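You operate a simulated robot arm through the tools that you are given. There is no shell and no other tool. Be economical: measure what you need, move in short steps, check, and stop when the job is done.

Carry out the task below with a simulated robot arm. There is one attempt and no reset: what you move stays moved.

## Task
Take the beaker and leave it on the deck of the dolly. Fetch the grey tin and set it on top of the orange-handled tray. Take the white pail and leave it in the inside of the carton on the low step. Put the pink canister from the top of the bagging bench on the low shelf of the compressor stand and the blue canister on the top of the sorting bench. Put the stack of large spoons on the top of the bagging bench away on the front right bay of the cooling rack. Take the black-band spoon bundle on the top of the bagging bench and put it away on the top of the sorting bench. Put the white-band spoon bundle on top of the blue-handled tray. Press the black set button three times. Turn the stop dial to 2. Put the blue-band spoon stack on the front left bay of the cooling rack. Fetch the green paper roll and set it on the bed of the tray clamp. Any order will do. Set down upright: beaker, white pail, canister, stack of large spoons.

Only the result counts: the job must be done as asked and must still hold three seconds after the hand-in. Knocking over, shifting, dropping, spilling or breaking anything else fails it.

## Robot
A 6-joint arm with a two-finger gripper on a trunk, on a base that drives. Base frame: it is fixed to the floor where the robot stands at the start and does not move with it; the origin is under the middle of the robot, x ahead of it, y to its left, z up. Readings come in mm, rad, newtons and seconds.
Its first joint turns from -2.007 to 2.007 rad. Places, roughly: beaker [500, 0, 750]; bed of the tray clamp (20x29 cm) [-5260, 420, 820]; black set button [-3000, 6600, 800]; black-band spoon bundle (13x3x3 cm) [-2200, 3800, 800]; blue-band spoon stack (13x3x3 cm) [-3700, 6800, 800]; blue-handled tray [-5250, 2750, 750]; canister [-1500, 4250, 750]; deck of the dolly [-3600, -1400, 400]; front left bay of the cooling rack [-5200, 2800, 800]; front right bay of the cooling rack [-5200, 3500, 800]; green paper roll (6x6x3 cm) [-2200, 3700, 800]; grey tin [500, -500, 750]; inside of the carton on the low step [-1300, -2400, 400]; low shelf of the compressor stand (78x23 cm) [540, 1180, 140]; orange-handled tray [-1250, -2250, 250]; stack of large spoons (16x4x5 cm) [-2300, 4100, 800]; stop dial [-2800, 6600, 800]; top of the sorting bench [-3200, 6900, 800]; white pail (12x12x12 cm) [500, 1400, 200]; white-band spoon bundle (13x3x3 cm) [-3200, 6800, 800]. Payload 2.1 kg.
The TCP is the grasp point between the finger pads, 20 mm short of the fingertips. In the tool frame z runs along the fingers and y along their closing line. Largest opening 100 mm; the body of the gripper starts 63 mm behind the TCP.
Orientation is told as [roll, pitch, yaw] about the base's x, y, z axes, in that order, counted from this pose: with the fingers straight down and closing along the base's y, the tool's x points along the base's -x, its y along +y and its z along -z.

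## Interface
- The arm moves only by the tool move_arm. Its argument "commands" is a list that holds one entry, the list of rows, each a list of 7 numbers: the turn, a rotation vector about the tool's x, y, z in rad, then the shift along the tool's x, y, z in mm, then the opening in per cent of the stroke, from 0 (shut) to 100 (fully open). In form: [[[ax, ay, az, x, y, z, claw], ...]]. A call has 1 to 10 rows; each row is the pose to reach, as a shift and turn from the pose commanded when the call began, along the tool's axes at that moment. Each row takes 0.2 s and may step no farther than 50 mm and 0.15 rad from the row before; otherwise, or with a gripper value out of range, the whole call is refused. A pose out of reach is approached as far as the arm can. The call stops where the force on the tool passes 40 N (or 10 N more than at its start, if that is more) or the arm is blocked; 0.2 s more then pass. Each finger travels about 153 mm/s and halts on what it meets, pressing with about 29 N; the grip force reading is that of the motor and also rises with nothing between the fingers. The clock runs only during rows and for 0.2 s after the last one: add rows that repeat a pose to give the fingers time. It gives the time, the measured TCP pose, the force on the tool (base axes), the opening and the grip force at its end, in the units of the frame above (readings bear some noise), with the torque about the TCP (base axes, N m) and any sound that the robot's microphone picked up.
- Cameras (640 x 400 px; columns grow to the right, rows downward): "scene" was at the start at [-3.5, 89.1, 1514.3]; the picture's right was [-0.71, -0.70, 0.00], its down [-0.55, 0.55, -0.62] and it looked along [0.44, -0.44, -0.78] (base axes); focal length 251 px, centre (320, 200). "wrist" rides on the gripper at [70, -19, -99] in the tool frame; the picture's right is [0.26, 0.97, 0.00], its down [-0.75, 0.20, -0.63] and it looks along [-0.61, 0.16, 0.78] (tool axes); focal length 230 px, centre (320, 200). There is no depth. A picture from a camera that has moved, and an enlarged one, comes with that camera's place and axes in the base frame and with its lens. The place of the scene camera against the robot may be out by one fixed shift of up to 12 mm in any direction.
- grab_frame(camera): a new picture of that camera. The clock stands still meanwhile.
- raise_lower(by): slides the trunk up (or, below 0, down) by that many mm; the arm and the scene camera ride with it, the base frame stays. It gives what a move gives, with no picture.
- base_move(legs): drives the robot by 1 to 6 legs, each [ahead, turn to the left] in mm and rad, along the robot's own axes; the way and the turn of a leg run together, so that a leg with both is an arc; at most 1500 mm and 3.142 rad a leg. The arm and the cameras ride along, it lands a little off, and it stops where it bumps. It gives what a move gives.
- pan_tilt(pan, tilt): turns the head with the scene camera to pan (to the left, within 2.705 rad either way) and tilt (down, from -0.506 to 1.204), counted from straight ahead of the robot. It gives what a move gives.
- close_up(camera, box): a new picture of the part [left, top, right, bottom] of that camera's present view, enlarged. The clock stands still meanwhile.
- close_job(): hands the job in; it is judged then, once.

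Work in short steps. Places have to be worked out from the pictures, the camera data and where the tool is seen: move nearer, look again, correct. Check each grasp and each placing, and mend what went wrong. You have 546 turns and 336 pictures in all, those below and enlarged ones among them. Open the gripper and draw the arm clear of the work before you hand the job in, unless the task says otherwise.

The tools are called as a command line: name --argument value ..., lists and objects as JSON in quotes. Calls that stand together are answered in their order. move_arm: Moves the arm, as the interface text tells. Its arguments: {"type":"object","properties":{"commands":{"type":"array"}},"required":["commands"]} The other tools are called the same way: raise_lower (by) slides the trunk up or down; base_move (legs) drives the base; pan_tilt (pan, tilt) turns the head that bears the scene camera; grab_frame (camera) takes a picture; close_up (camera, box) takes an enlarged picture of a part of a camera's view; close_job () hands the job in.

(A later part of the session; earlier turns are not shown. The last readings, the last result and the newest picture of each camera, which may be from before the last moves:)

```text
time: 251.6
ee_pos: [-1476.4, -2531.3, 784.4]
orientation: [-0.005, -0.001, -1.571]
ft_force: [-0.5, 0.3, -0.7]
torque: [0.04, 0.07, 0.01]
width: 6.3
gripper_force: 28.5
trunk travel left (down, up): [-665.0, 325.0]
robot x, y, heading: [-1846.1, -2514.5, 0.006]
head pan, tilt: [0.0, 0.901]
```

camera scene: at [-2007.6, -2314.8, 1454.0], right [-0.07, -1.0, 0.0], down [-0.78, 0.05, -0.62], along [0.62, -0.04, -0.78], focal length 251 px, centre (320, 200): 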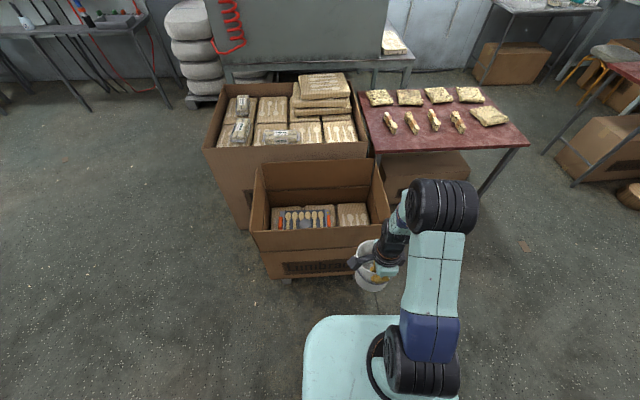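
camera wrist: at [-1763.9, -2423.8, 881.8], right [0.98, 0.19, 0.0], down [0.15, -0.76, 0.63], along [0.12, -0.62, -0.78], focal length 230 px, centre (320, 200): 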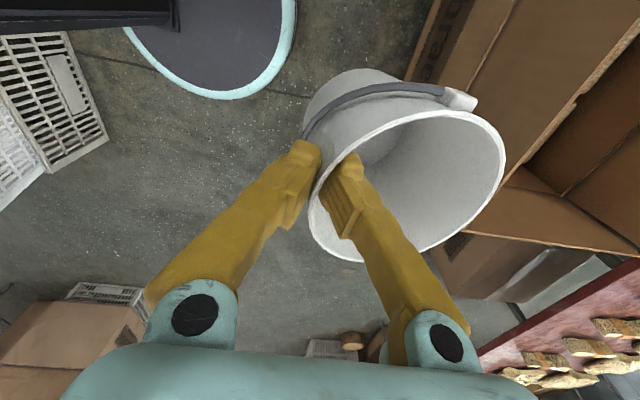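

I drive 112 mm ahead and look from both cameras.

base_move --legs '[[112, 0]]'

pan_tilt --pan -0.1 --tilt 1.15

grab_frame --camera "scene"

grab_frame --camera "wrist"

```text
time: 252.8
ee_pos: [-1364.1, -2530.4, 784.4]
orientation: [-0.002, 0.0, -1.575]
ft_force: [0.9, 0.3, -2.0]
torque: [-0.02, 0.1, 0.01]
width: 5.7
gripper_force: 28.8
trunk travel left (down, up): [-665.0, 325.0]
robot x, y, heading: [-1737.7, -2513.2, -0.0]
head pan, tilt: [0.0, 0.901]
```

```text
time: 253.5
ee_pos: [-1364.5, -2530.9, 784.3]
orientation: [-0.002, 0.0, -1.575]
ft_force: [-0.4, 0.9, -1.4]
torque: [0.01, 0.06, 0.0]
width: 5.8
gripper_force: 28.6
trunk travel left (down, up): [-665.0, 325.0]
robot x, y, heading: [-1741.9, -2517.0, 0.003]
head pan, tilt: [-0.099, 1.15]
```

```text
269 pictures are left
camera scene: at [-1733.8, -2377.0, 1437.1], right [-0.1, -1.0, 0.0], down [-0.91, 0.09, -0.41], along [0.41, -0.04, -0.91], focal length 251 px, centre (320, 200)
```

scene: 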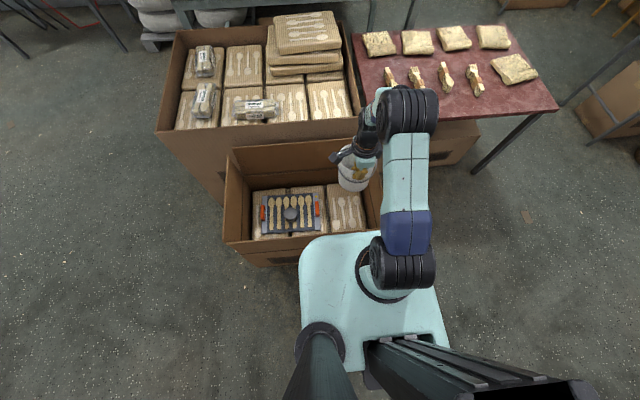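

```text
268 pictures are left
camera wrist: at [-1382.3, -2462.4, 882.1], right [0.97, 0.26, 0.0], down [0.2, -0.75, 0.63], along [0.16, -0.61, -0.78], focal length 230 px, centre (320, 200)
```

wrist: 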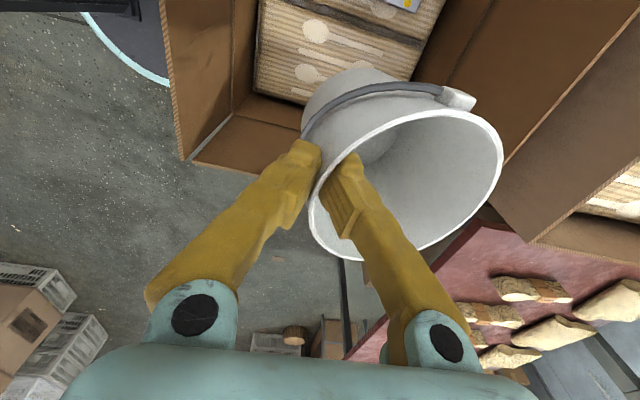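

The pack spans x -1424..-1186, y -2460..-2640; the pail hangs right above it. I lower the trunk 240 mm and check.

raise_lower --by -240

grab_frame --camera "wrist"

close_up --camera "scene" --box '[200, 110, 440, 260]'

```text
time: 256.0
ee_pos: [-1363.6, -2532.7, 544.4]
orientation: [-0.003, 0.0, -1.576]
ft_force: [-0.4, 0.3, -1.1]
torque: [0.04, 0.05, 0.0]
width: 5.9
gripper_force: 28.8
trunk travel left (down, up): [-425.0, 565.0]
robot x, y, heading: [-1736.3, -2512.5, 0.003]
head pan, tilt: [-0.099, 1.15]
```

```text
267 pictures are left
camera wrist: at [-1382.2, -2462.5, 642.1], right [0.97, 0.26, 0.0], down [0.2, -0.75, 0.63], along [0.16, -0.61, -0.78], focal length 230 px, centre (320, 200)
```

wrist: 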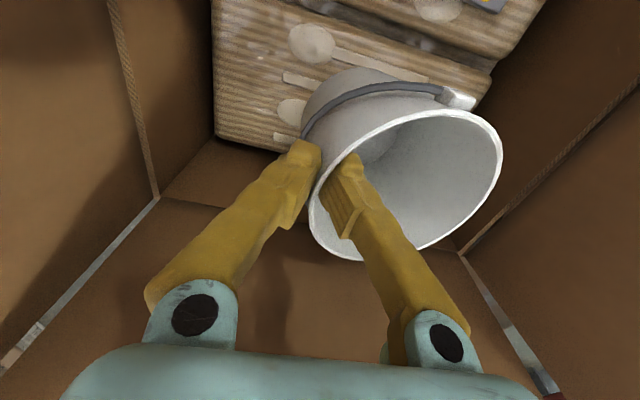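

```text
2.67 times, centred on (320, 185) of scene
camera zoom: at [-1733.7, -2377.1, 1197.1], right [-0.1, -1.0, 0.0], down [-0.91, 0.09, -0.41], along [0.41, -0.04, -0.91], focal length 670 px, centre (320, 240)
```

zoom: 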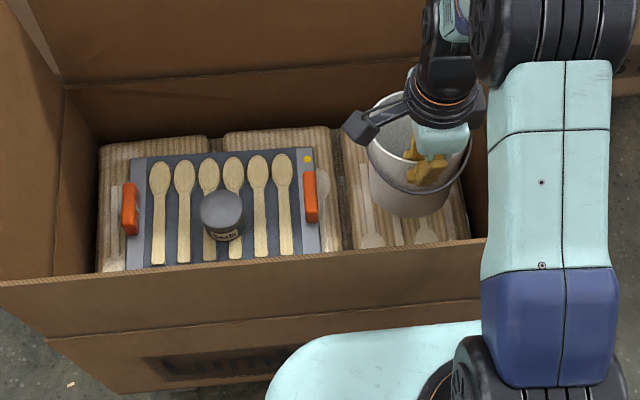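

Well placed. I lower in small steps to feel the pack.

move_arm --commands '[[[0, 0, 0, 0, 0, 15, 0], [0, 0, 0, 0, 0, 30, 0], [0, 0, 0, 0, 0, 36, 0], [0, 0, 0, 0, 0, 36, 0]]]'

move_arm --commands '[[[0, 0, 0, 0, 0, 4, 0], [0, 0, 0, 0, 0, 8, 0], [0, 0, 0, 0, 0, 8, 0]]]'

```text
time: 257.0
ee_pos: [-1365.8, -2532.4, 509.2]
orientation: [-0.004, 0.0, -1.573]
ft_force: [-0.6, -0.2, -1.9]
torque: [0.0, 0.06, 0.03]
width: 5.9
gripper_force: 28.9
trunk travel left (down, up): [-425.0, 565.0]
robot x, y, heading: [-1738.2, -2516.0, -0.001]
head pan, tilt: [-0.099, 1.15]
```

```text
time: 257.8
ee_pos: [-1364.6, -2532.5, 500.5]
orientation: [-0.002, 0.0, -1.574]
ft_force: [-0.7, 0.2, -1.5]
torque: [0.02, 0.07, -0.04]
width: 6.2
gripper_force: 29.1
trunk travel left (down, up): [-425.0, 565.0]
robot x, y, heading: [-1735.5, -2513.1, 0.002]
head pan, tilt: [-0.099, 1.15]
```

move_arm --commands '[[[0, 0, 0, 0, 0, 4, 0], [0, 0, 0, 0, 0, 7, 0], [0, 0, 0, 0, 0, 7, 0]]]'

move_arm --commands '[[[0, 0, 0, 0, 0, 3, 0], [0, 0, 0, 0, 0, 3, 0]]]'

```text
time: 258.6
ee_pos: [-1364.6, -2530.9, 493.2]
orientation: [-0.001, 0.0, -1.575]
ft_force: [-0.8, 0.7, -0.8]
torque: [0.02, 0.01, 0.02]
width: 6.1
gripper_force: 29.2
trunk travel left (down, up): [-425.0, 565.0]
robot x, y, heading: [-1737.2, -2515.6, 0.003]
head pan, tilt: [-0.099, 1.15]
```

```text
time: 259.2
ee_pos: [-1363.8, -2532.0, 489.2]
orientation: [-0.001, 0.0, -1.574]
ft_force: [-1.1, 0.0, 0.9]
torque: [-0.01, 0.02, 0.01]
width: 5.8
gripper_force: 29.4
trunk travel left (down, up): [-425.0, 565.0]
robot x, y, heading: [-1736.1, -2513.7, -0.002]
head pan, tilt: [-0.099, 1.15]
```

Contact is beginning; 3 mm more, then release slowly.

move_arm --commands '[[[0, 0, 0, 0, 0, 3, 0], [0, 0, 0, 0, 0, 3, 0]]]'

move_arm --commands '[[[0, 0, 0, 0, 0, 0, 10], [0, 0, 0, 0, 0, 0, 25], [0, 0, 0, 0, 0, 0, 45], [0, 0, 0, 0, 0, 0, 45]]]'

grab_frame --camera "wrist"

```text
time: 259.8
ee_pos: [-1363.7, -2530.1, 487.1]
orientation: [-0.001, -0.001, -1.572]
ft_force: [-0.9, -0.1, 0.6]
torque: [0.0, 0.0, 0.03]
width: 6.1
gripper_force: 28.8
trunk travel left (down, up): [-425.0, 565.0]
robot x, y, heading: [-1734.9, -2510.0, 0.004]
head pan, tilt: [-0.099, 1.15]
```

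```text
time: 260.8
ee_pos: [-1363.1, -2530.9, 486.6]
orientation: [-0.002, 0.0, -1.575]
ft_force: [0.1, -0.8, 0.1]
torque: [0.02, -0.01, 0.0]
width: 45.0
gripper_force: 0.0
trunk travel left (down, up): [-425.0, 565.0]
robot x, y, heading: [-1734.2, -2514.4, -0.001]
head pan, tilt: [-0.099, 1.15]
```

```text
265 pictures are left
camera wrist: at [-1381.8, -2461.5, 584.7], right [0.97, 0.26, 0.0], down [0.2, -0.75, 0.63], along [0.16, -0.61, -0.78], focal length 230 px, centre (320, 200)
```

wrist: 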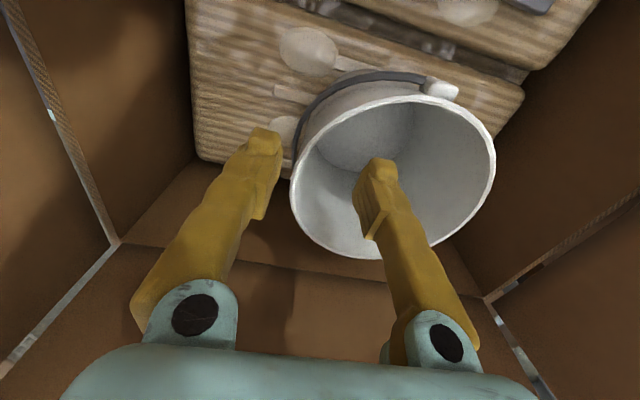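

Standing well. I lift out straight up and check.

move_arm --commands '[[[0, 0, 0, 0, 0, -30, 45], [0, 0, 0, 0, 0, -75, 45], [0, 0, 0, 0, 0, -110, 45], [0, 0, 0, 0, 0, -110, 45]]]'

raise_lower --by 200

grab_frame --camera "scene"

grab_frame --camera "wrist"

```text
time: 261.8
ee_pos: [-1365.0, -2532.2, 594.4]
orientation: [-0.003, 0.001, -1.576]
ft_force: [0.6, 1.0, 0.3]
torque: [0.02, -0.01, 0.01]
width: 44.8
gripper_force: 0.1
trunk travel left (down, up): [-425.0, 565.0]
robot x, y, heading: [-1735.0, -2514.6, 0.001]
head pan, tilt: [-0.099, 1.15]
```

```text
time: 264.0
ee_pos: [-1365.3, -2531.2, 795.3]
orientation: [-0.001, -0.001, -1.574]
ft_force: [-0.6, 0.3, 0.2]
torque: [0.01, 0.01, -0.02]
width: 44.8
gripper_force: 0.1
trunk travel left (down, up): [-625.0, 365.0]
robot x, y, heading: [-1734.3, -2514.6, 0.005]
head pan, tilt: [-0.099, 1.15]
```

```text
264 pictures are left
camera scene: at [-1733.8, -2377.0, 1397.0], right [-0.1, -1.0, 0.0], down [-0.91, 0.09, -0.41], along [0.41, -0.04, -0.91], focal length 251 px, centre (320, 200)
```

scene: 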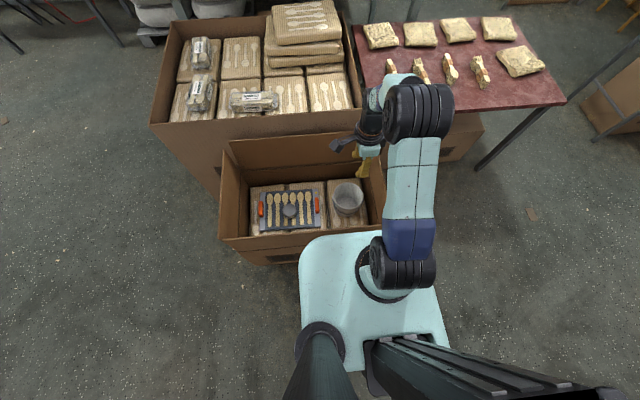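

```text
263 pictures are left
camera wrist: at [-1383.1, -2462.4, 893.5], right [0.97, 0.26, 0.0], down [0.2, -0.75, 0.63], along [0.16, -0.61, -0.78], focal length 230 px, centre (320, 200)
```

wrist: 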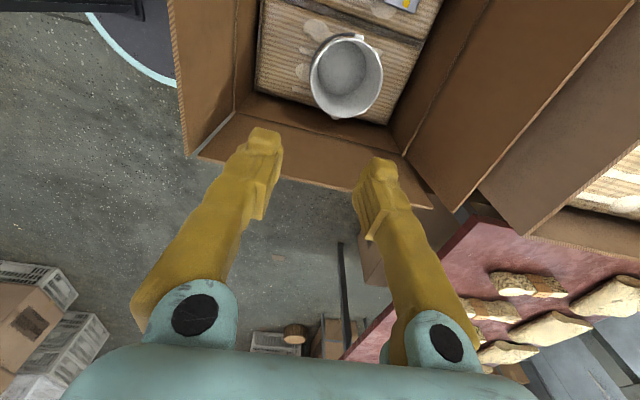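

The pail stands in the carton. I back out, fold the arm to its normal attitude, and drive toward the bagging bench.

base_move --legs '[[-300, 0]]'

move_arm --commands '[[[0, 0, -0.15, 0, -15, 0, 100], [0, 0, -0.3, 0, -30, 0, 100], [0, 0, -0.45, 0, -45, 0, 100], [0, 0, -0.6, 0, -60, 0, 100], [0, 0, -0.75, 0, -75, 0, 100], [0, 0, -0.9, 0, -90, 0, 100], [0, 0, -1.05, 0, -100, 0, 100], [0, 0, -1.2, 0, -100, 0, 100], [0, 0, -1.35, 0, -100, 0, 100], [0, 0, -1.5, 0, -100, 0, 100]]]'

move_arm --commands '[[[0, 0, -0.0708, 0, 0, 0, 100]]]'

base_move --legs '[[0, 1.1948], [1450, 0], [1450, 0], [1417, 0], [0, 0.6977], [1423, 0]]'

pan_tilt --pan 0.2 --tilt 0.5

grab_frame --camera "scene"

```text
time: 266.1
ee_pos: [-1665.7, -2533.5, 796.3]
orientation: [-0.001, 0.001, -1.575]
ft_force: [0.4, -0.7, 0.4]
torque: [-0.01, -0.02, -0.02]
width: 44.9
gripper_force: 0.0
trunk travel left (down, up): [-625.0, 365.0]
robot x, y, heading: [-2038.0, -2513.6, 0.002]
head pan, tilt: [-0.099, 1.15]
```

```text
time: 268.3
ee_pos: [-1765.8, -2532.0, 795.0]
orientation: [-0.001, 0.003, -0.073]
ft_force: [0.4, -1.0, 0.5]
torque: [-0.05, 0.01, 0.02]
width: 99.7
gripper_force: 0.1
trunk travel left (down, up): [-625.0, 365.0]
robot x, y, heading: [-2037.2, -2513.9, 0.006]
head pan, tilt: [-0.099, 1.15]
```

```text
time: 268.7
ee_pos: [-1765.9, -2532.0, 795.6]
orientation: [0.0, 0.002, -0.003]
ft_force: [0.5, -0.7, -0.1]
torque: [0.05, -0.03, 0.0]
width: 99.6
gripper_force: 0.0
trunk travel left (down, up): [-625.0, 365.0]
robot x, y, heading: [-2036.3, -2520.3, 0.004]
head pan, tilt: [-0.099, 1.15]
```

```text
time: 300.7
ee_pos: [-898.0, 3077.7, 795.7]
orientation: [0.0, 0.002, 1.861]
ft_force: [-0.7, 0.4, -0.1]
torque: [0.03, -0.04, 0.03]
width: 100.0
gripper_force: 0.0
trunk travel left (down, up): [-625.0, 365.0]
robot x, y, heading: [-833.7, 2809.2, 1.863]
head pan, tilt: [-0.099, 1.15]
```

```text
time: 301.7
ee_pos: [-896.7, 3079.6, 796.1]
orientation: [-0.001, 0.003, 1.861]
ft_force: [1.0, -0.8, 0.5]
torque: [0.03, -0.03, -0.01]
width: 99.9
gripper_force: 0.1
trunk travel left (down, up): [-625.0, 365.0]
robot x, y, heading: [-834.7, 2814.6, 1.862]
head pan, tilt: [0.201, 0.499]
```

```text
262 pictures are left
camera scene: at [-992.8, 2799.4, 1447.8], right [0.88, 0.47, 0.0], down [0.23, -0.42, -0.88], along [-0.42, 0.77, -0.48], focal length 251 px, centre (320, 200)
```

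scene: 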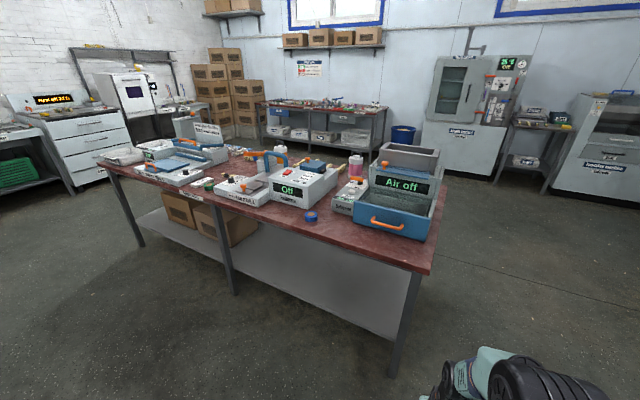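

I zoom into the bench top.

close_up --camera "scene" --box '[90, 100, 290, 225]'

close_up --camera "scene" --box '[260, 120, 460, 245]'

```text
3.20 times, centred on (190, 162) of scene
camera zoom: at [-992.8, 2799.4, 1447.8], right [0.88, 0.47, 0.0], down [0.23, -0.42, -0.88], along [-0.42, 0.77, -0.48], focal length 804 px, centre (736, 320)
```

zoom: 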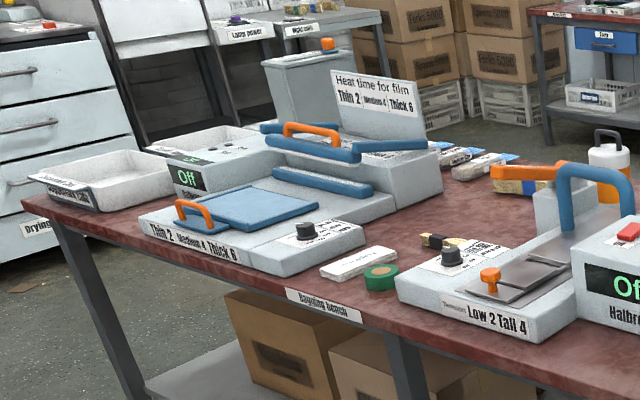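

```text
3.20 times, centred on (360, 182) of scene
camera zoom: at [-992.8, 2799.4, 1447.8], right [0.88, 0.47, 0.0], down [0.23, -0.42, -0.88], along [-0.42, 0.77, -0.48], focal length 804 px, centre (192, 256)
```

zoom: 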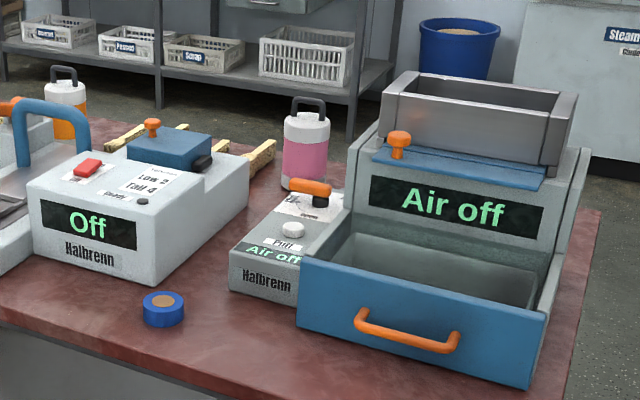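

The pink canister is near (-1531,4287) at the back of the bench (back edge y≈4470), so I drive around the right end to the rear side.

base_move --legs '[[0, -0.822], [798, 0], [0, 0.531], [1450, 0], [0, 1.571], [1070, 0]]'

base_move --legs '[[0, 1.571]]'

pan_tilt --pan -0.3 --tilt 0.6

grab_frame --camera "scene"

pan_tilt --pan -1.8 --tilt 0.35

grab_frame --camera "scene"

```text
time: 325.2
ee_pos: [-1791.7, 4862.2, 796.3]
orientation: [-0.001, 0.001, -3.082]
ft_force: [-0.1, -0.3, -1.2]
torque: [0.03, 0.01, 0.01]
width: 100.1
gripper_force: 0.0
trunk travel left (down, up): [-625.0, 365.0]
robot x, y, heading: [-1520.1, 4858.6, -3.08]
head pan, tilt: [0.201, 0.499]
```

```text
time: 329.4
ee_pos: [-1526.2, 4589.5, 796.0]
orientation: [0.0, 0.002, -1.53]
ft_force: [0.8, 1.2, 0.2]
torque: [-0.01, 0.04, 0.0]
width: 100.0
gripper_force: 0.0
trunk travel left (down, up): [-625.0, 365.0]
robot x, y, heading: [-1519.6, 4860.7, -1.526]
head pan, tilt: [0.201, 0.499]
```

```text
time: 330.3
ee_pos: [-1523.7, 4589.1, 796.1]
orientation: [0.0, 0.003, -1.527]
ft_force: [-0.6, -0.8, 0.2]
torque: [-0.03, -0.01, 0.02]
width: 99.8
gripper_force: 0.0
trunk travel left (down, up): [-625.0, 365.0]
robot x, y, heading: [-1519.7, 4858.6, -1.524]
head pan, tilt: [-0.3, 0.6]
```

```text
259 pictures are left
camera scene: at [-1401.7, 4845.0, 1438.8], right [-0.97, 0.25, 0.0], down [0.14, 0.55, -0.83], along [-0.21, -0.8, -0.56], focal length 251 px, centre (320, 200)
```

scene: 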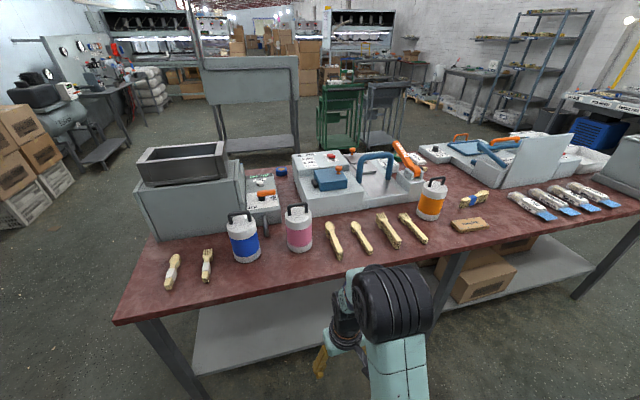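

```text
time: 331.9
ee_pos: [-1525.6, 4589.2, 795.7]
orientation: [0.0, 0.001, -1.527]
ft_force: [-0.1, -0.3, -0.6]
torque: [-0.01, -0.03, -0.02]
width: 100.2
gripper_force: 0.0
trunk travel left (down, up): [-625.0, 365.0]
robot x, y, heading: [-1523.2, 4861.3, -1.524]
head pan, tilt: [-1.799, 0.351]
```

```text
258 pictures are left
camera scene: at [-1471.3, 4947.4, 1461.5], right [0.18, 0.98, 0.0], down [0.34, -0.06, -0.94], along [-0.92, 0.17, -0.34], focal length 251 px, centre (320, 200)
```

scene: 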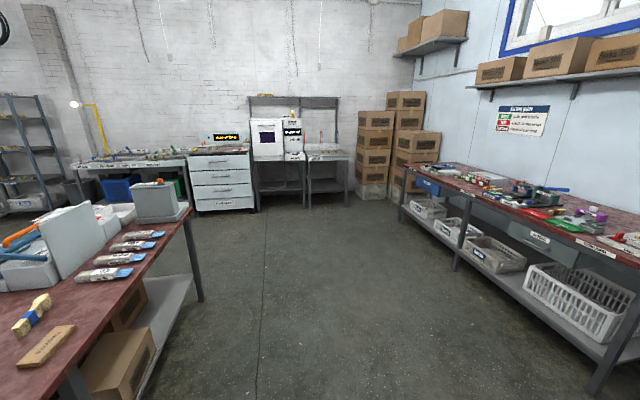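

From the rear I can see blue and pink canisters and spoon bundles. I zoom in on them.

pan_tilt --pan -0.3 --tilt 0.6

close_up --camera "scene" --box '[110, 180, 350, 330]'

close_up --camera "scene" --box '[320, 130, 640, 260]'

```text
time: 333.5
ee_pos: [-1526.0, 4589.9, 795.7]
orientation: [-0.001, 0.002, -1.527]
ft_force: [0.0, -0.4, 0.4]
torque: [0.03, -0.01, -0.01]
width: 99.9
gripper_force: 0.1
trunk travel left (down, up): [-625.0, 365.0]
robot x, y, heading: [-1518.7, 4862.7, -1.526]
head pan, tilt: [-0.3, 0.6]
```

```text
2.67 times, centred on (230, 255) of scene
camera zoom: at [-1402.0, 4845.1, 1438.8], right [-0.97, 0.25, 0.0], down [0.14, 0.55, -0.83], along [-0.21, -0.8, -0.56], focal length 670 px, centre (560, 53)
```

zoom: 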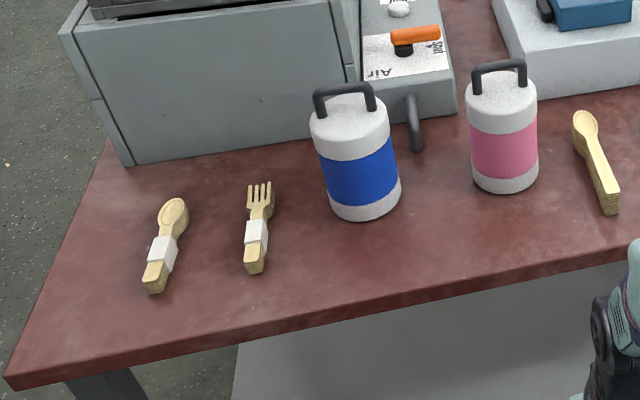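

```text
2.00 times, centred on (480, 195) of scene
camera zoom: at [-1402.0, 4845.1, 1438.8], right [-0.97, 0.25, 0.0], down [0.14, 0.55, -0.83], along [-0.21, -0.8, -0.56], focal length 502 px, centre (0, 210)
```

zoom: 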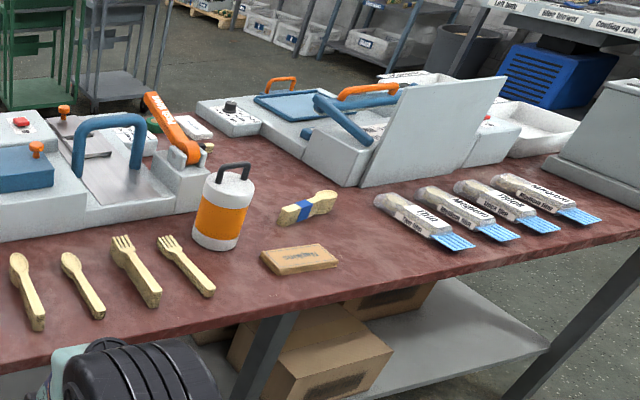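

I zoom further on the items around (-2300,4100).

close_up --camera "scene" --box '[440, 180, 520, 240]'

close_up --camera "scene" --box '[310, 195, 440, 260]'

```text
6.67 times, centred on (480, 210) of scene
camera zoom: at [-1402.0, 4845.1, 1438.8], right [-0.97, 0.25, 0.0], down [0.14, 0.55, -0.83], along [-0.21, -0.8, -0.56], focal length 1675 px, centre (-747, 133)
```

zoom: 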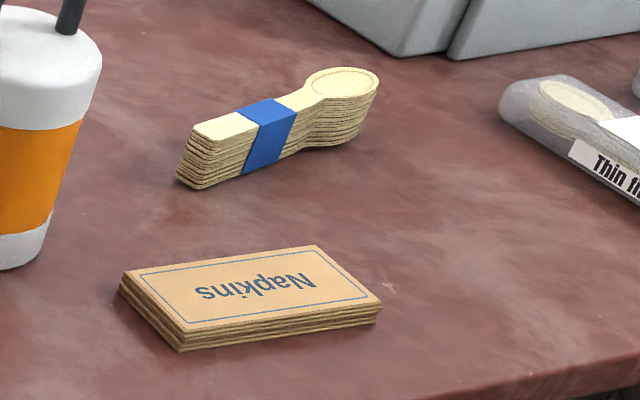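

```text
4.92 times, centred on (375, 228) of scene
camera zoom: at [-1402.0, 4845.1, 1438.8], right [-0.97, 0.25, 0.0], down [0.14, 0.55, -0.83], along [-0.21, -0.8, -0.56], focal length 1237 px, centre (49, 65)
```

zoom: 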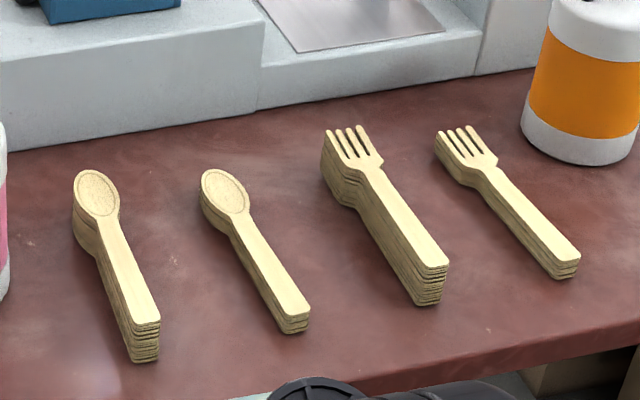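

The bench top works out to z≈815; blue canister at about (-1303,4190), pink at (-1489,4193), handles at z≈980. I shift right in front of the blue one, raise the trunk and move in.

base_move --legs '[[0, 1.526], [215, 0], [0, -1.571]]'

raise_lower --by 330

base_move --legs '[[150, 0]]'

grab_frame --camera "wrist"

grab_frame --camera "scene"

```text
time: 342.7
ee_pos: [-1311.1, 4590.1, 796.5]
orientation: [-0.002, 0.001, -1.544]
ft_force: [0.0, -0.2, -0.7]
torque: [0.0, -0.03, -0.01]
width: 100.0
gripper_force: 0.0
trunk travel left (down, up): [-625.0, 365.0]
robot x, y, heading: [-1302.6, 4862.0, -1.536]
head pan, tilt: [-0.3, 0.6]
```

```text
time: 346.0
ee_pos: [-1309.7, 4592.5, 1125.1]
orientation: [0.0, 0.001, -1.545]
ft_force: [0.9, -0.8, 0.8]
torque: [-0.01, 0.02, 0.01]
width: 100.1
gripper_force: 0.1
trunk travel left (down, up): [-955.0, 35.0]
robot x, y, heading: [-1303.2, 4861.6, -1.537]
head pan, tilt: [-0.3, 0.6]
```

```text
time: 347.3
ee_pos: [-1306.1, 4449.7, 1127.7]
orientation: [-0.001, -0.001, -1.543]
ft_force: [-0.4, 0.2, 1.5]
torque: [-0.07, -0.02, -0.04]
width: 100.0
gripper_force: 0.1
trunk travel left (down, up): [-955.0, 35.0]
robot x, y, heading: [-1294.5, 4716.5, -1.538]
head pan, tilt: [-0.3, 0.6]
```

```text
253 pictures are left
camera wrist: at [-1326.1, 4518.8, 1224.5], right [0.96, 0.28, 0.0], down [0.22, -0.74, 0.63], along [0.18, -0.61, -0.78], focal length 230 px, centre (320, 200)
```

wrist: 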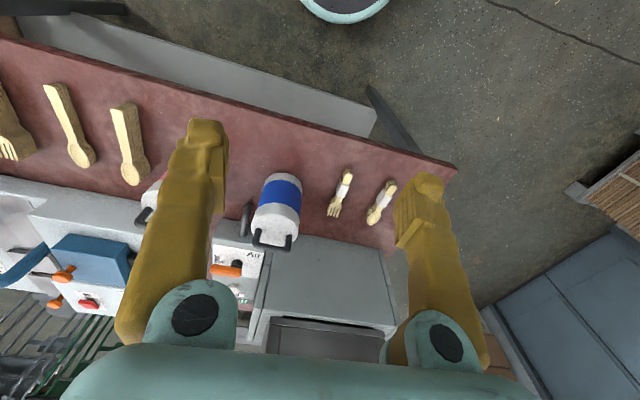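

```text
252 pictures are left
camera scene: at [-1178.8, 4706.3, 1769.0], right [-0.96, 0.27, 0.0], down [0.15, 0.54, -0.83], along [-0.22, -0.8, -0.56], focal length 251 px, centre (320, 200)
```

scene: 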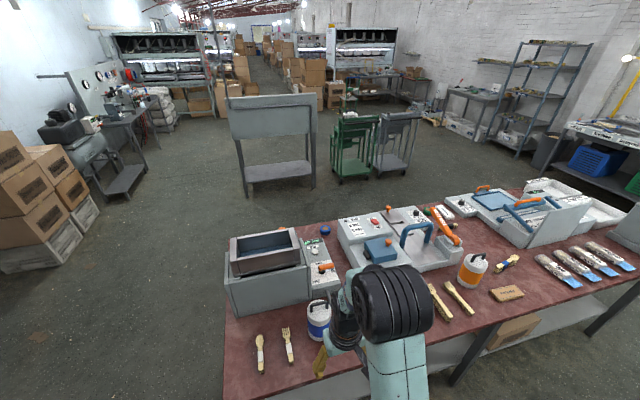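

Blue canister ≈(-1319,4200), handle bar along x. I drive 118 mm closer and turn the tool 90° so the fingers close across the handle.

base_move --legs '[[118, 0]]'

move_arm --commands '[[[0, 0, 0.15, 0, 0, 0, 100], [0, 0, 0.3, 0, 0, 0, 100], [0, 0, 0.45, 0, 0, 0, 100], [0, 0, 0.6, 0, 0, 0, 100], [0, 0, 0.75, 0, 0, 0, 90], [0, 0, 0.9, 0, 0, 0, 80], [0, 0, 1.05, 0, 0, 0, 70], [0, 0, 1.2, 0, 0, 0, 60], [0, 0, 1.35, 0, 0, 0, 50], [0, 0, 1.5, 0, 0, 0, 50]]]'

move_arm --commands '[[[0, 0, 0.0708, 0, 35, 0, 50], [0, 0, 0.0708, 0, 70, 0, 50], [0, 0, 0.0708, 0, 70, 0, 50]]]'

grab_frame --camera "wrist"

```text
time: 348.6
ee_pos: [-1301.6, 4335.0, 1128.0]
orientation: [-0.001, -0.005, -1.543]
ft_force: [-0.7, 1.3, -0.3]
torque: [-0.05, -0.01, 0.0]
width: 99.9
gripper_force: 0.1
trunk travel left (down, up): [-955.0, 35.0]
robot x, y, heading: [-1291.5, 4599.1, -1.542]
head pan, tilt: [-0.3, 0.6]
```

```text
time: 350.8
ee_pos: [-1301.9, 4327.4, 1126.6]
orientation: [-0.005, -0.001, -3.048]
ft_force: [-0.5, -0.5, 0.3]
torque: [0.02, 0.0, 0.04]
width: 49.9
gripper_force: 0.0
trunk travel left (down, up): [-955.0, 35.0]
robot x, y, heading: [-1293.3, 4596.0, -1.54]
head pan, tilt: [-0.3, 0.6]
```

```text
time: 351.6
ee_pos: [-1294.8, 4257.2, 1123.5]
orientation: [-0.002, -0.001, -3.116]
ft_force: [-0.4, 1.0, 0.4]
torque: [0.0, -0.02, 0.02]
width: 50.2
gripper_force: 0.0
trunk travel left (down, up): [-955.0, 35.0]
robot x, y, heading: [-1293.0, 4599.3, -1.542]
head pan, tilt: [-0.3, 0.6]
```

```text
251 pictures are left
camera wrist: at [-1225.2, 4277.3, 1222.6], right [0.28, -0.96, 0.0], down [-0.75, -0.22, 0.63], along [-0.6, -0.18, -0.78], focal length 230 px, centre (320, 200)
```

wrist: 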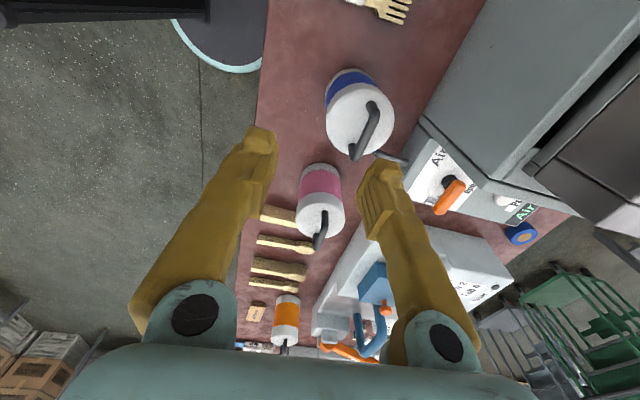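

Triangulating the handle bar gives ≈(-1316,4195,945). I move above it and look again.

move_arm --commands '[[[0, 0, 0, -12, 31, 25, 60], [0, 0, 0, -22, 62, 55, 60], [0, 0, 0, -22, 62, 90, 60], [0, 0, 0, -22, 62, 105, 60], [0, 0, 0, -22, 62, 105, 60]]]'

grab_frame --camera "wrist"

close_up --camera "scene" --box '[260, 270, 440, 390]'

```text
time: 352.8
ee_pos: [-1315.1, 4195.7, 1019.5]
orientation: [-0.002, 0.001, -3.113]
ft_force: [0.3, 1.2, 0.1]
torque: [0.03, 0.05, 0.01]
width: 60.1
gripper_force: 0.2
trunk travel left (down, up): [-955.0, 35.0]
robot x, y, heading: [-1291.2, 4599.4, -1.538]
head pan, tilt: [-0.3, 0.6]
```

```text
250 pictures are left
camera wrist: at [-1245.7, 4215.7, 1117.2], right [0.28, -0.96, 0.0], down [-0.75, -0.22, 0.63], along [-0.6, -0.18, -0.78], focal length 230 px, centre (320, 200)
```

wrist: 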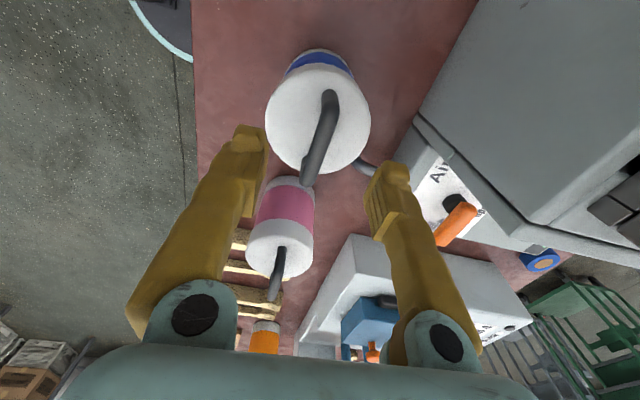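

```text
3.33 times, centred on (350, 330) of scene
camera zoom: at [-1175.0, 4579.8, 1768.8], right [-0.96, 0.27, 0.0], down [0.15, 0.54, -0.82], along [-0.22, -0.8, -0.57], focal length 837 px, centre (220, -233)
```

zoom: 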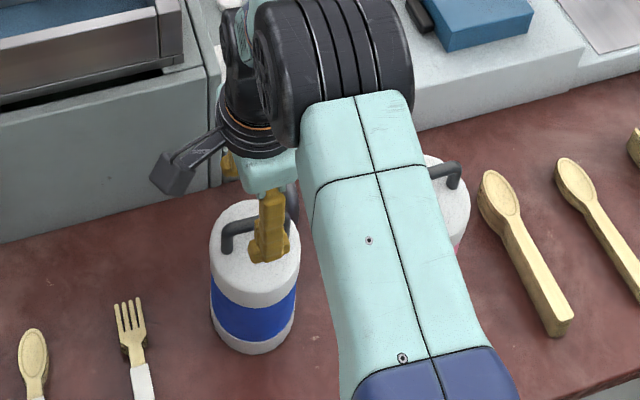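

Bar centre ≈(-1307,4197,966), cap top ≈945. I descend to TCP z≈973 and close on the bar.

move_arm --commands '[[[0, 0, 0, 8, -1, 20, 50], [0, 0, 0, 8, -1, 40, 50], [0, 0, 0, 8, -1, 47, 50], [0, 0, 0, 8, -1, 47, 50]]]'

grab_frame --camera "wrist"

```text
time: 353.8
ee_pos: [-1306.6, 4196.8, 972.3]
orientation: [-0.004, 0.001, -3.114]
ft_force: [0.8, 0.5, -0.6]
torque: [0.01, 0.0, 0.02]
width: 49.9
gripper_force: 0.1
trunk travel left (down, up): [-955.0, 35.0]
robot x, y, heading: [-1293.0, 4596.2, -1.538]
head pan, tilt: [-0.3, 0.6]
```

```text
248 pictures are left
camera wrist: at [-1237.8, 4216.5, 1071.3], right [0.28, -0.96, 0.0], down [-0.74, -0.22, 0.63], along [-0.6, -0.18, -0.78], focal length 230 px, centre (320, 200)
```

wrist: 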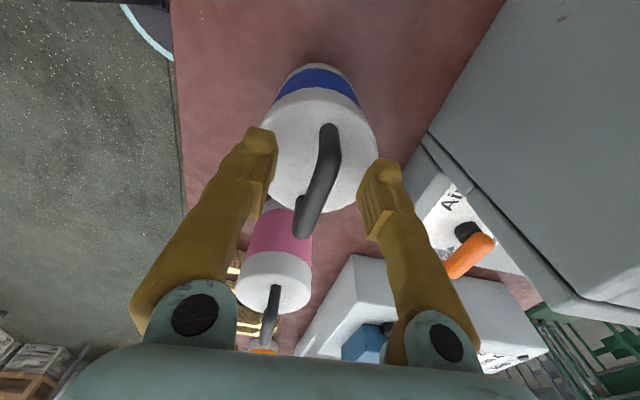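

The bar sits right between the fingers. I lower 4 mm more and close.

move_arm --commands '[[[0, 0, 0, 0, 0, 4, 50], [0, 0, 0, 0, 0, 4, 25], [0, 0, 0, 0, 0, 4, 0], [0, 0, 0, 0, 0, 4, 0], [0, 0, 0, 0, 0, 4, 0]]]'

move_arm --commands '[[[0, 0, 0, 0, 0, -20, 0], [0, 0, 0, 0, 0, -50, 0], [0, 0, 0, 0, 0, -80, 0], [0, 0, 0, 0, 0, -80, 0]]]'

grab_frame --camera "wrist"

close_up --camera "scene" --box '[260, 250, 440, 370]'

```text
time: 354.9
ee_pos: [-1306.5, 4195.9, 968.8]
orientation: [-0.004, 0.001, -3.114]
ft_force: [0.5, -0.8, -0.4]
torque: [0.01, -0.17, 0.04]
width: 6.2
gripper_force: 28.9
trunk travel left (down, up): [-955.0, 35.0]
robot x, y, heading: [-1290.7, 4597.3, -1.539]
head pan, tilt: [-0.3, 0.6]
```

```text
time: 355.9
ee_pos: [-1306.6, 4194.7, 1048.2]
orientation: [-0.004, -0.001, -3.114]
ft_force: [0.1, -0.7, -5.1]
torque: [0.0, -0.07, -0.01]
width: 6.1
gripper_force: 28.9
trunk travel left (down, up): [-955.0, 35.0]
robot x, y, heading: [-1292.8, 4601.2, -1.539]
head pan, tilt: [-0.3, 0.6]
```

```text
247 pictures are left
camera wrist: at [-1238.9, 4215.3, 1146.8], right [0.28, -0.96, 0.0], down [-0.75, -0.22, 0.63], along [-0.6, -0.18, -0.78], focal length 230 px, centre (320, 200)
```

wrist: 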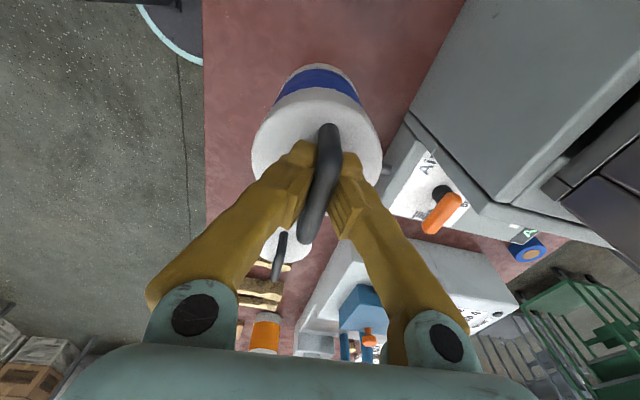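

```text
3.33 times, centred on (350, 310) of scene
camera zoom: at [-1174.8, 4578.5, 1768.7], right [-0.96, 0.27, 0.0], down [0.15, 0.55, -0.82], along [-0.22, -0.79, -0.57], focal length 837 px, centre (220, -167)
```

zoom: 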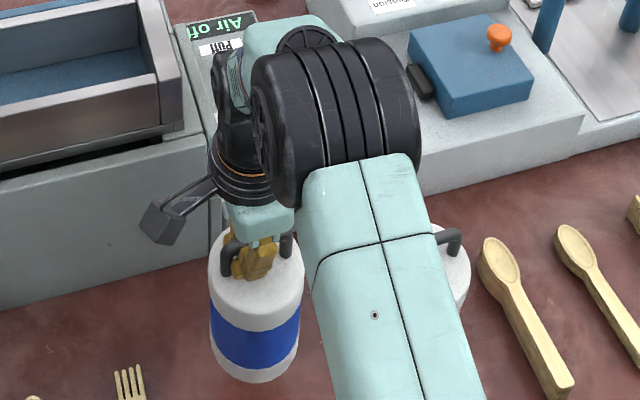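

Blue canister held (≈5 N). I back off and drive to the sorting bench for a view.

base_move --legs '[[-450, 0], [0, -1.93], [1010, 0], [1005, 0], [0, -1.242]]'

pan_tilt --pan 0.0 --tilt 0.6

grab_frame --camera "scene"

```text
time: 375.9
ee_pos: [-3132.2, 6101.0, 1048.6]
orientation: [-0.004, 0.0, -0.017]
ft_force: [-0.3, 0.4, -5.6]
torque: [-0.03, 0.1, 0.02]
width: 6.0
gripper_force: 28.7
trunk travel left (down, up): [-955.0, 35.0]
robot x, y, heading: [-3164.2, 5699.3, 1.562]
head pan, tilt: [-0.3, 0.6]
```

```text
time: 376.7
ee_pos: [-3133.0, 6100.8, 1049.2]
orientation: [-0.004, 0.0, -0.015]
ft_force: [-0.5, 0.5, -3.8]
torque: [0.0, 0.05, 0.01]
width: 6.1
gripper_force: 28.8
trunk travel left (down, up): [-955.0, 35.0]
robot x, y, heading: [-3165.7, 5698.5, 1.562]
head pan, tilt: [0.0, 0.6]
```

```text
245 pictures are left
camera scene: at [-3301.6, 5733.4, 1768.7], right [1.0, -0.01, 0.0], down [-0.01, -0.57, -0.82], along [0.01, 0.82, -0.57], focal length 251 px, centre (320, 200)
```

scene: 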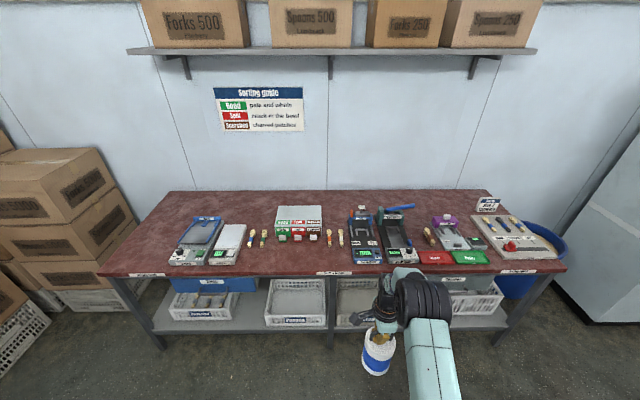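

close_up --camera "scene" --box '[130, 190, 350, 290]'

close_up --camera "scene" --box '[320, 190, 570, 290]'

```text
2.91 times, centred on (240, 240) of scene
camera zoom: at [-3301.6, 5733.4, 1768.7], right [1.0, -0.01, 0.0], down [-0.01, -0.57, -0.82], along [0.01, 0.82, -0.57], focal length 731 px, centre (553, 84)
```

zoom: 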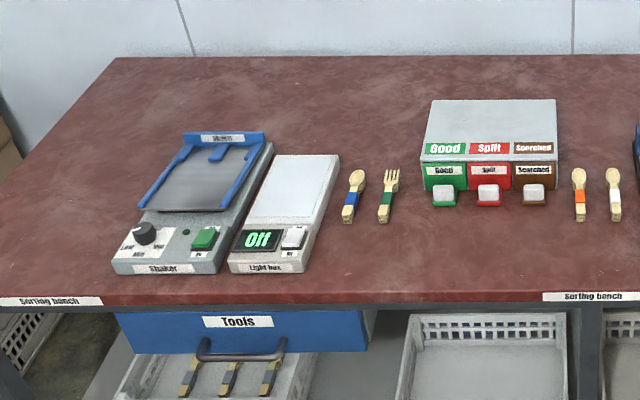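

```text
2.56 times, centred on (445, 240) of scene
camera zoom: at [-3301.6, 5733.4, 1768.7], right [1.0, -0.01, 0.0], down [-0.01, -0.57, -0.82], along [0.01, 0.82, -0.57], focal length 643 px, centre (0, 98)
```

zoom: 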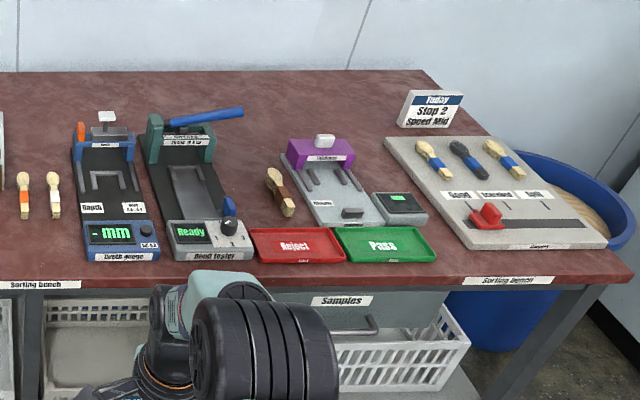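

Sorting bench: edge y≈6528; blue-band spoon (-3657,6728), white-band spoon (-3176,6731), set button (-2997,6620), stop dial (-2832,6636); the sheet says "Stop 2". The strip in front of the scale around (-3420,6610) is free for the blue canister.

base_move --legs '[[0, 1.58], [285, 0], [0, -1.571], [480, 0]]'

grab_frame --camera "scene"

grab_frame --camera "wrist"

```text
time: 388.8
ee_pos: [-3413.4, 6585.2, 1049.0]
orientation: [-0.004, 0.002, -0.011]
ft_force: [0.3, -0.7, -5.3]
torque: [0.0, 0.07, 0.01]
width: 6.0
gripper_force: 28.9
trunk travel left (down, up): [-955.0, 35.0]
robot x, y, heading: [-3441.1, 6187.5, 1.564]
head pan, tilt: [0.0, 0.6]
```

```text
242 pictures are left
camera scene: at [-3581.0, 6216.7, 1768.8], right [1.0, -0.01, 0.0], down [0.0, -0.56, -0.83], along [0.01, 0.83, -0.56], focal length 251 px, centre (320, 200)
```

scene: 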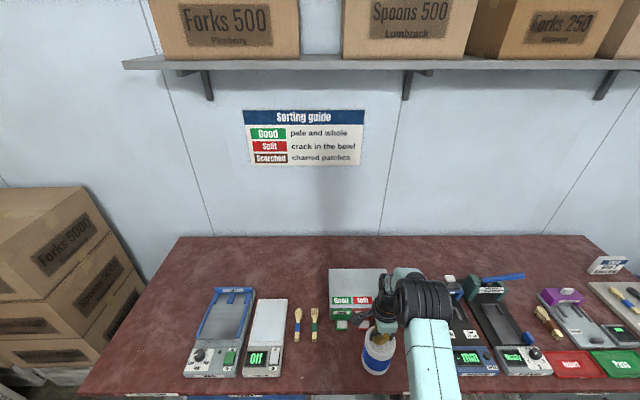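

```text
241 pictures are left
camera wrist: at [-3483.0, 6567.8, 1147.0], right [-0.25, 0.97, 0.0], down [0.75, 0.19, 0.63], along [0.61, 0.15, -0.78], focal length 230 px, centre (320, 200)
```

wrist: 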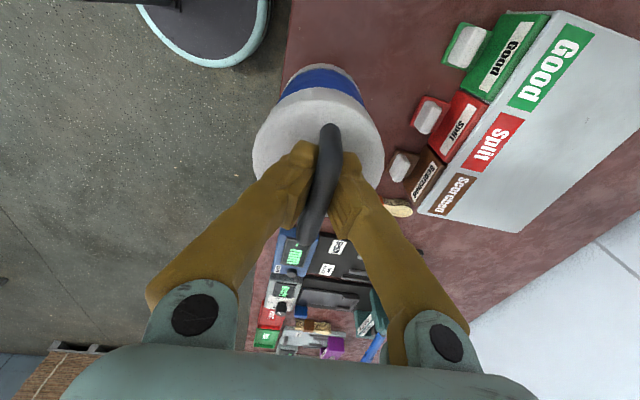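

The spot is free. I shift 18 mm inward and lower, feeling for the table.

move_arm --commands '[[[0, 0, 0, 0, 18, 20, 0], [0, 0, 0, 0, 18, 45, 0], [0, 0, 0, 0, 18, 60, 0], [0, 0, 0, 0, 18, 60, 0]]]'

move_arm --commands '[[[0, 0, 0, 0, 0, 4, 0], [0, 0, 0, 0, 0, 8, 0], [0, 0, 0, 0, 0, 12, 0], [0, 0, 0, 0, 0, 12, 0]]]'

```text
time: 389.8
ee_pos: [-3412.2, 6604.7, 988.3]
orientation: [-0.005, 0.001, -0.01]
ft_force: [0.5, -0.4, -5.2]
torque: [0.01, 0.04, 0.0]
width: 5.9
gripper_force: 28.9
trunk travel left (down, up): [-955.0, 35.0]
robot x, y, heading: [-3445.1, 6186.0, 1.562]
head pan, tilt: [0.0, 0.6]
```

```text
time: 390.8
ee_pos: [-3413.0, 6603.3, 976.7]
orientation: [-0.004, -0.002, -0.012]
ft_force: [-0.2, -0.1, -4.8]
torque: [-0.02, 0.06, 0.0]
width: 6.0
gripper_force: 29.0
trunk travel left (down, up): [-955.0, 35.0]
robot x, y, heading: [-3442.8, 6187.3, 1.567]
head pan, tilt: [0.0, 0.6]
```

move_arm --commands '[[[0, 0, 0, 0, 0, 3, 0], [0, 0, 0, 0, 0, 6, 0], [0, 0, 0, 0, 0, 6, 0]]]'

move_arm --commands '[[[0, 0, 0, 0, 0, 3, 0], [0, 0, 0, 0, 0, 5, 0], [0, 0, 0, 0, 0, 5, 0]]]'

```text
time: 391.6
ee_pos: [-3414.8, 6605.0, 970.3]
orientation: [-0.004, 0.001, -0.009]
ft_force: [0.9, -0.7, -5.7]
torque: [-0.03, 0.1, -0.01]
width: 6.2
gripper_force: 28.6
trunk travel left (down, up): [-955.0, 35.0]
robot x, y, heading: [-3445.9, 6187.6, 1.56]
head pan, tilt: [0.0, 0.6]
```

```text
time: 392.4
ee_pos: [-3412.5, 6603.6, 965.4]
orientation: [-0.004, 0.001, -0.011]
ft_force: [0.3, 1.2, -0.1]
torque: [-0.01, 0.03, 0.02]
width: 0.0
gripper_force: 29.1
trunk travel left (down, up): [-955.0, 35.0]
robot x, y, heading: [-3444.9, 6183.7, 1.567]
head pan, tilt: [0.0, 0.6]
```

The canister touched down and the bar slipped out of the closed fingers. I check how it stands.

grab_frame --camera "wrist"

close_up --camera "scene" --box '[310, 260, 470, 390]'

```text
240 pictures are left
camera wrist: at [-3483.1, 6586.7, 1063.6], right [-0.25, 0.97, 0.0], down [0.75, 0.2, 0.63], along [0.61, 0.15, -0.78], focal length 230 px, centre (320, 200)
```

wrist: 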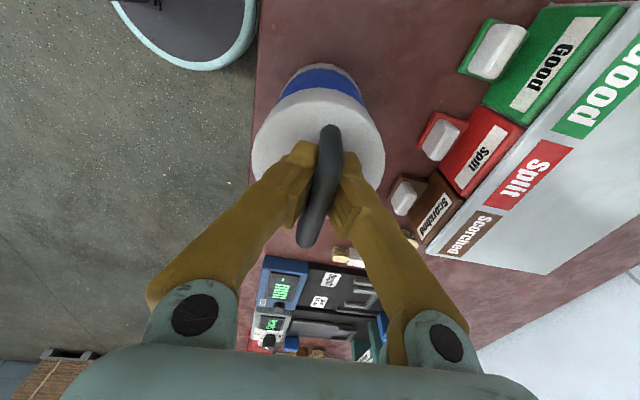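

```text
3.08 times, centred on (390, 325) of scene
camera zoom: at [-3580.8, 6218.5, 1768.8], right [1.0, -0.01, 0.0], down [0.0, -0.57, -0.82], along [0.01, 0.82, -0.57], focal length 773 px, centre (105, -185)
```

zoom: 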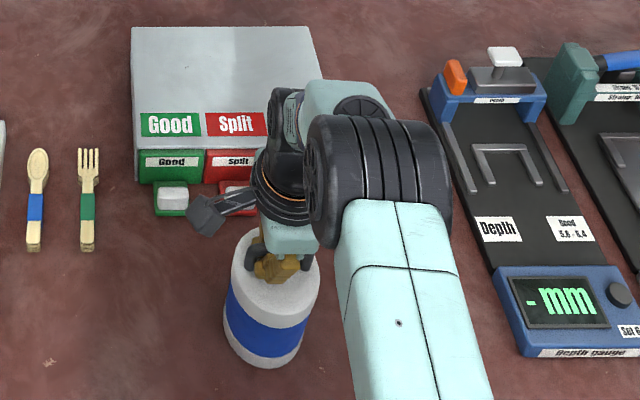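

It stands upright. I open and lift away.

move_arm --commands '[[[0, 0, 0, 0, 0, 0, 25], [0, 0, 0, 0, 0, 0, 50], [0, 0, 0, 0, 0, 0, 50], [0, 0, 0, 0, 0, -30, 50], [0, 0, 0, 0, 0, -70, 50], [0, 0, 0, 0, 0, -110, 50], [0, 0, 0, 0, 0, -110, 50]]]'

grab_frame --camera "wrist"

```text
time: 394.0
ee_pos: [-3414.4, 6603.7, 1077.7]
orientation: [-0.003, 0.0, -0.011]
ft_force: [-0.7, -0.4, -0.8]
torque: [-0.01, 0.0, 0.01]
width: 50.0
gripper_force: 0.1
trunk travel left (down, up): [-955.0, 35.0]
robot x, y, heading: [-3443.9, 6185.0, 1.565]
head pan, tilt: [0.0, 0.6]
```

```text
238 pictures are left
camera wrist: at [-3483.1, 6586.6, 1175.3], right [-0.25, 0.97, 0.0], down [0.75, 0.2, 0.63], along [0.61, 0.15, -0.78], focal length 230 px, centre (320, 200)
```

wrist: 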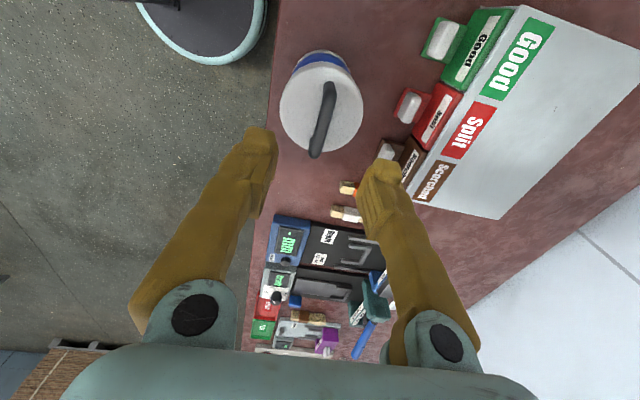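

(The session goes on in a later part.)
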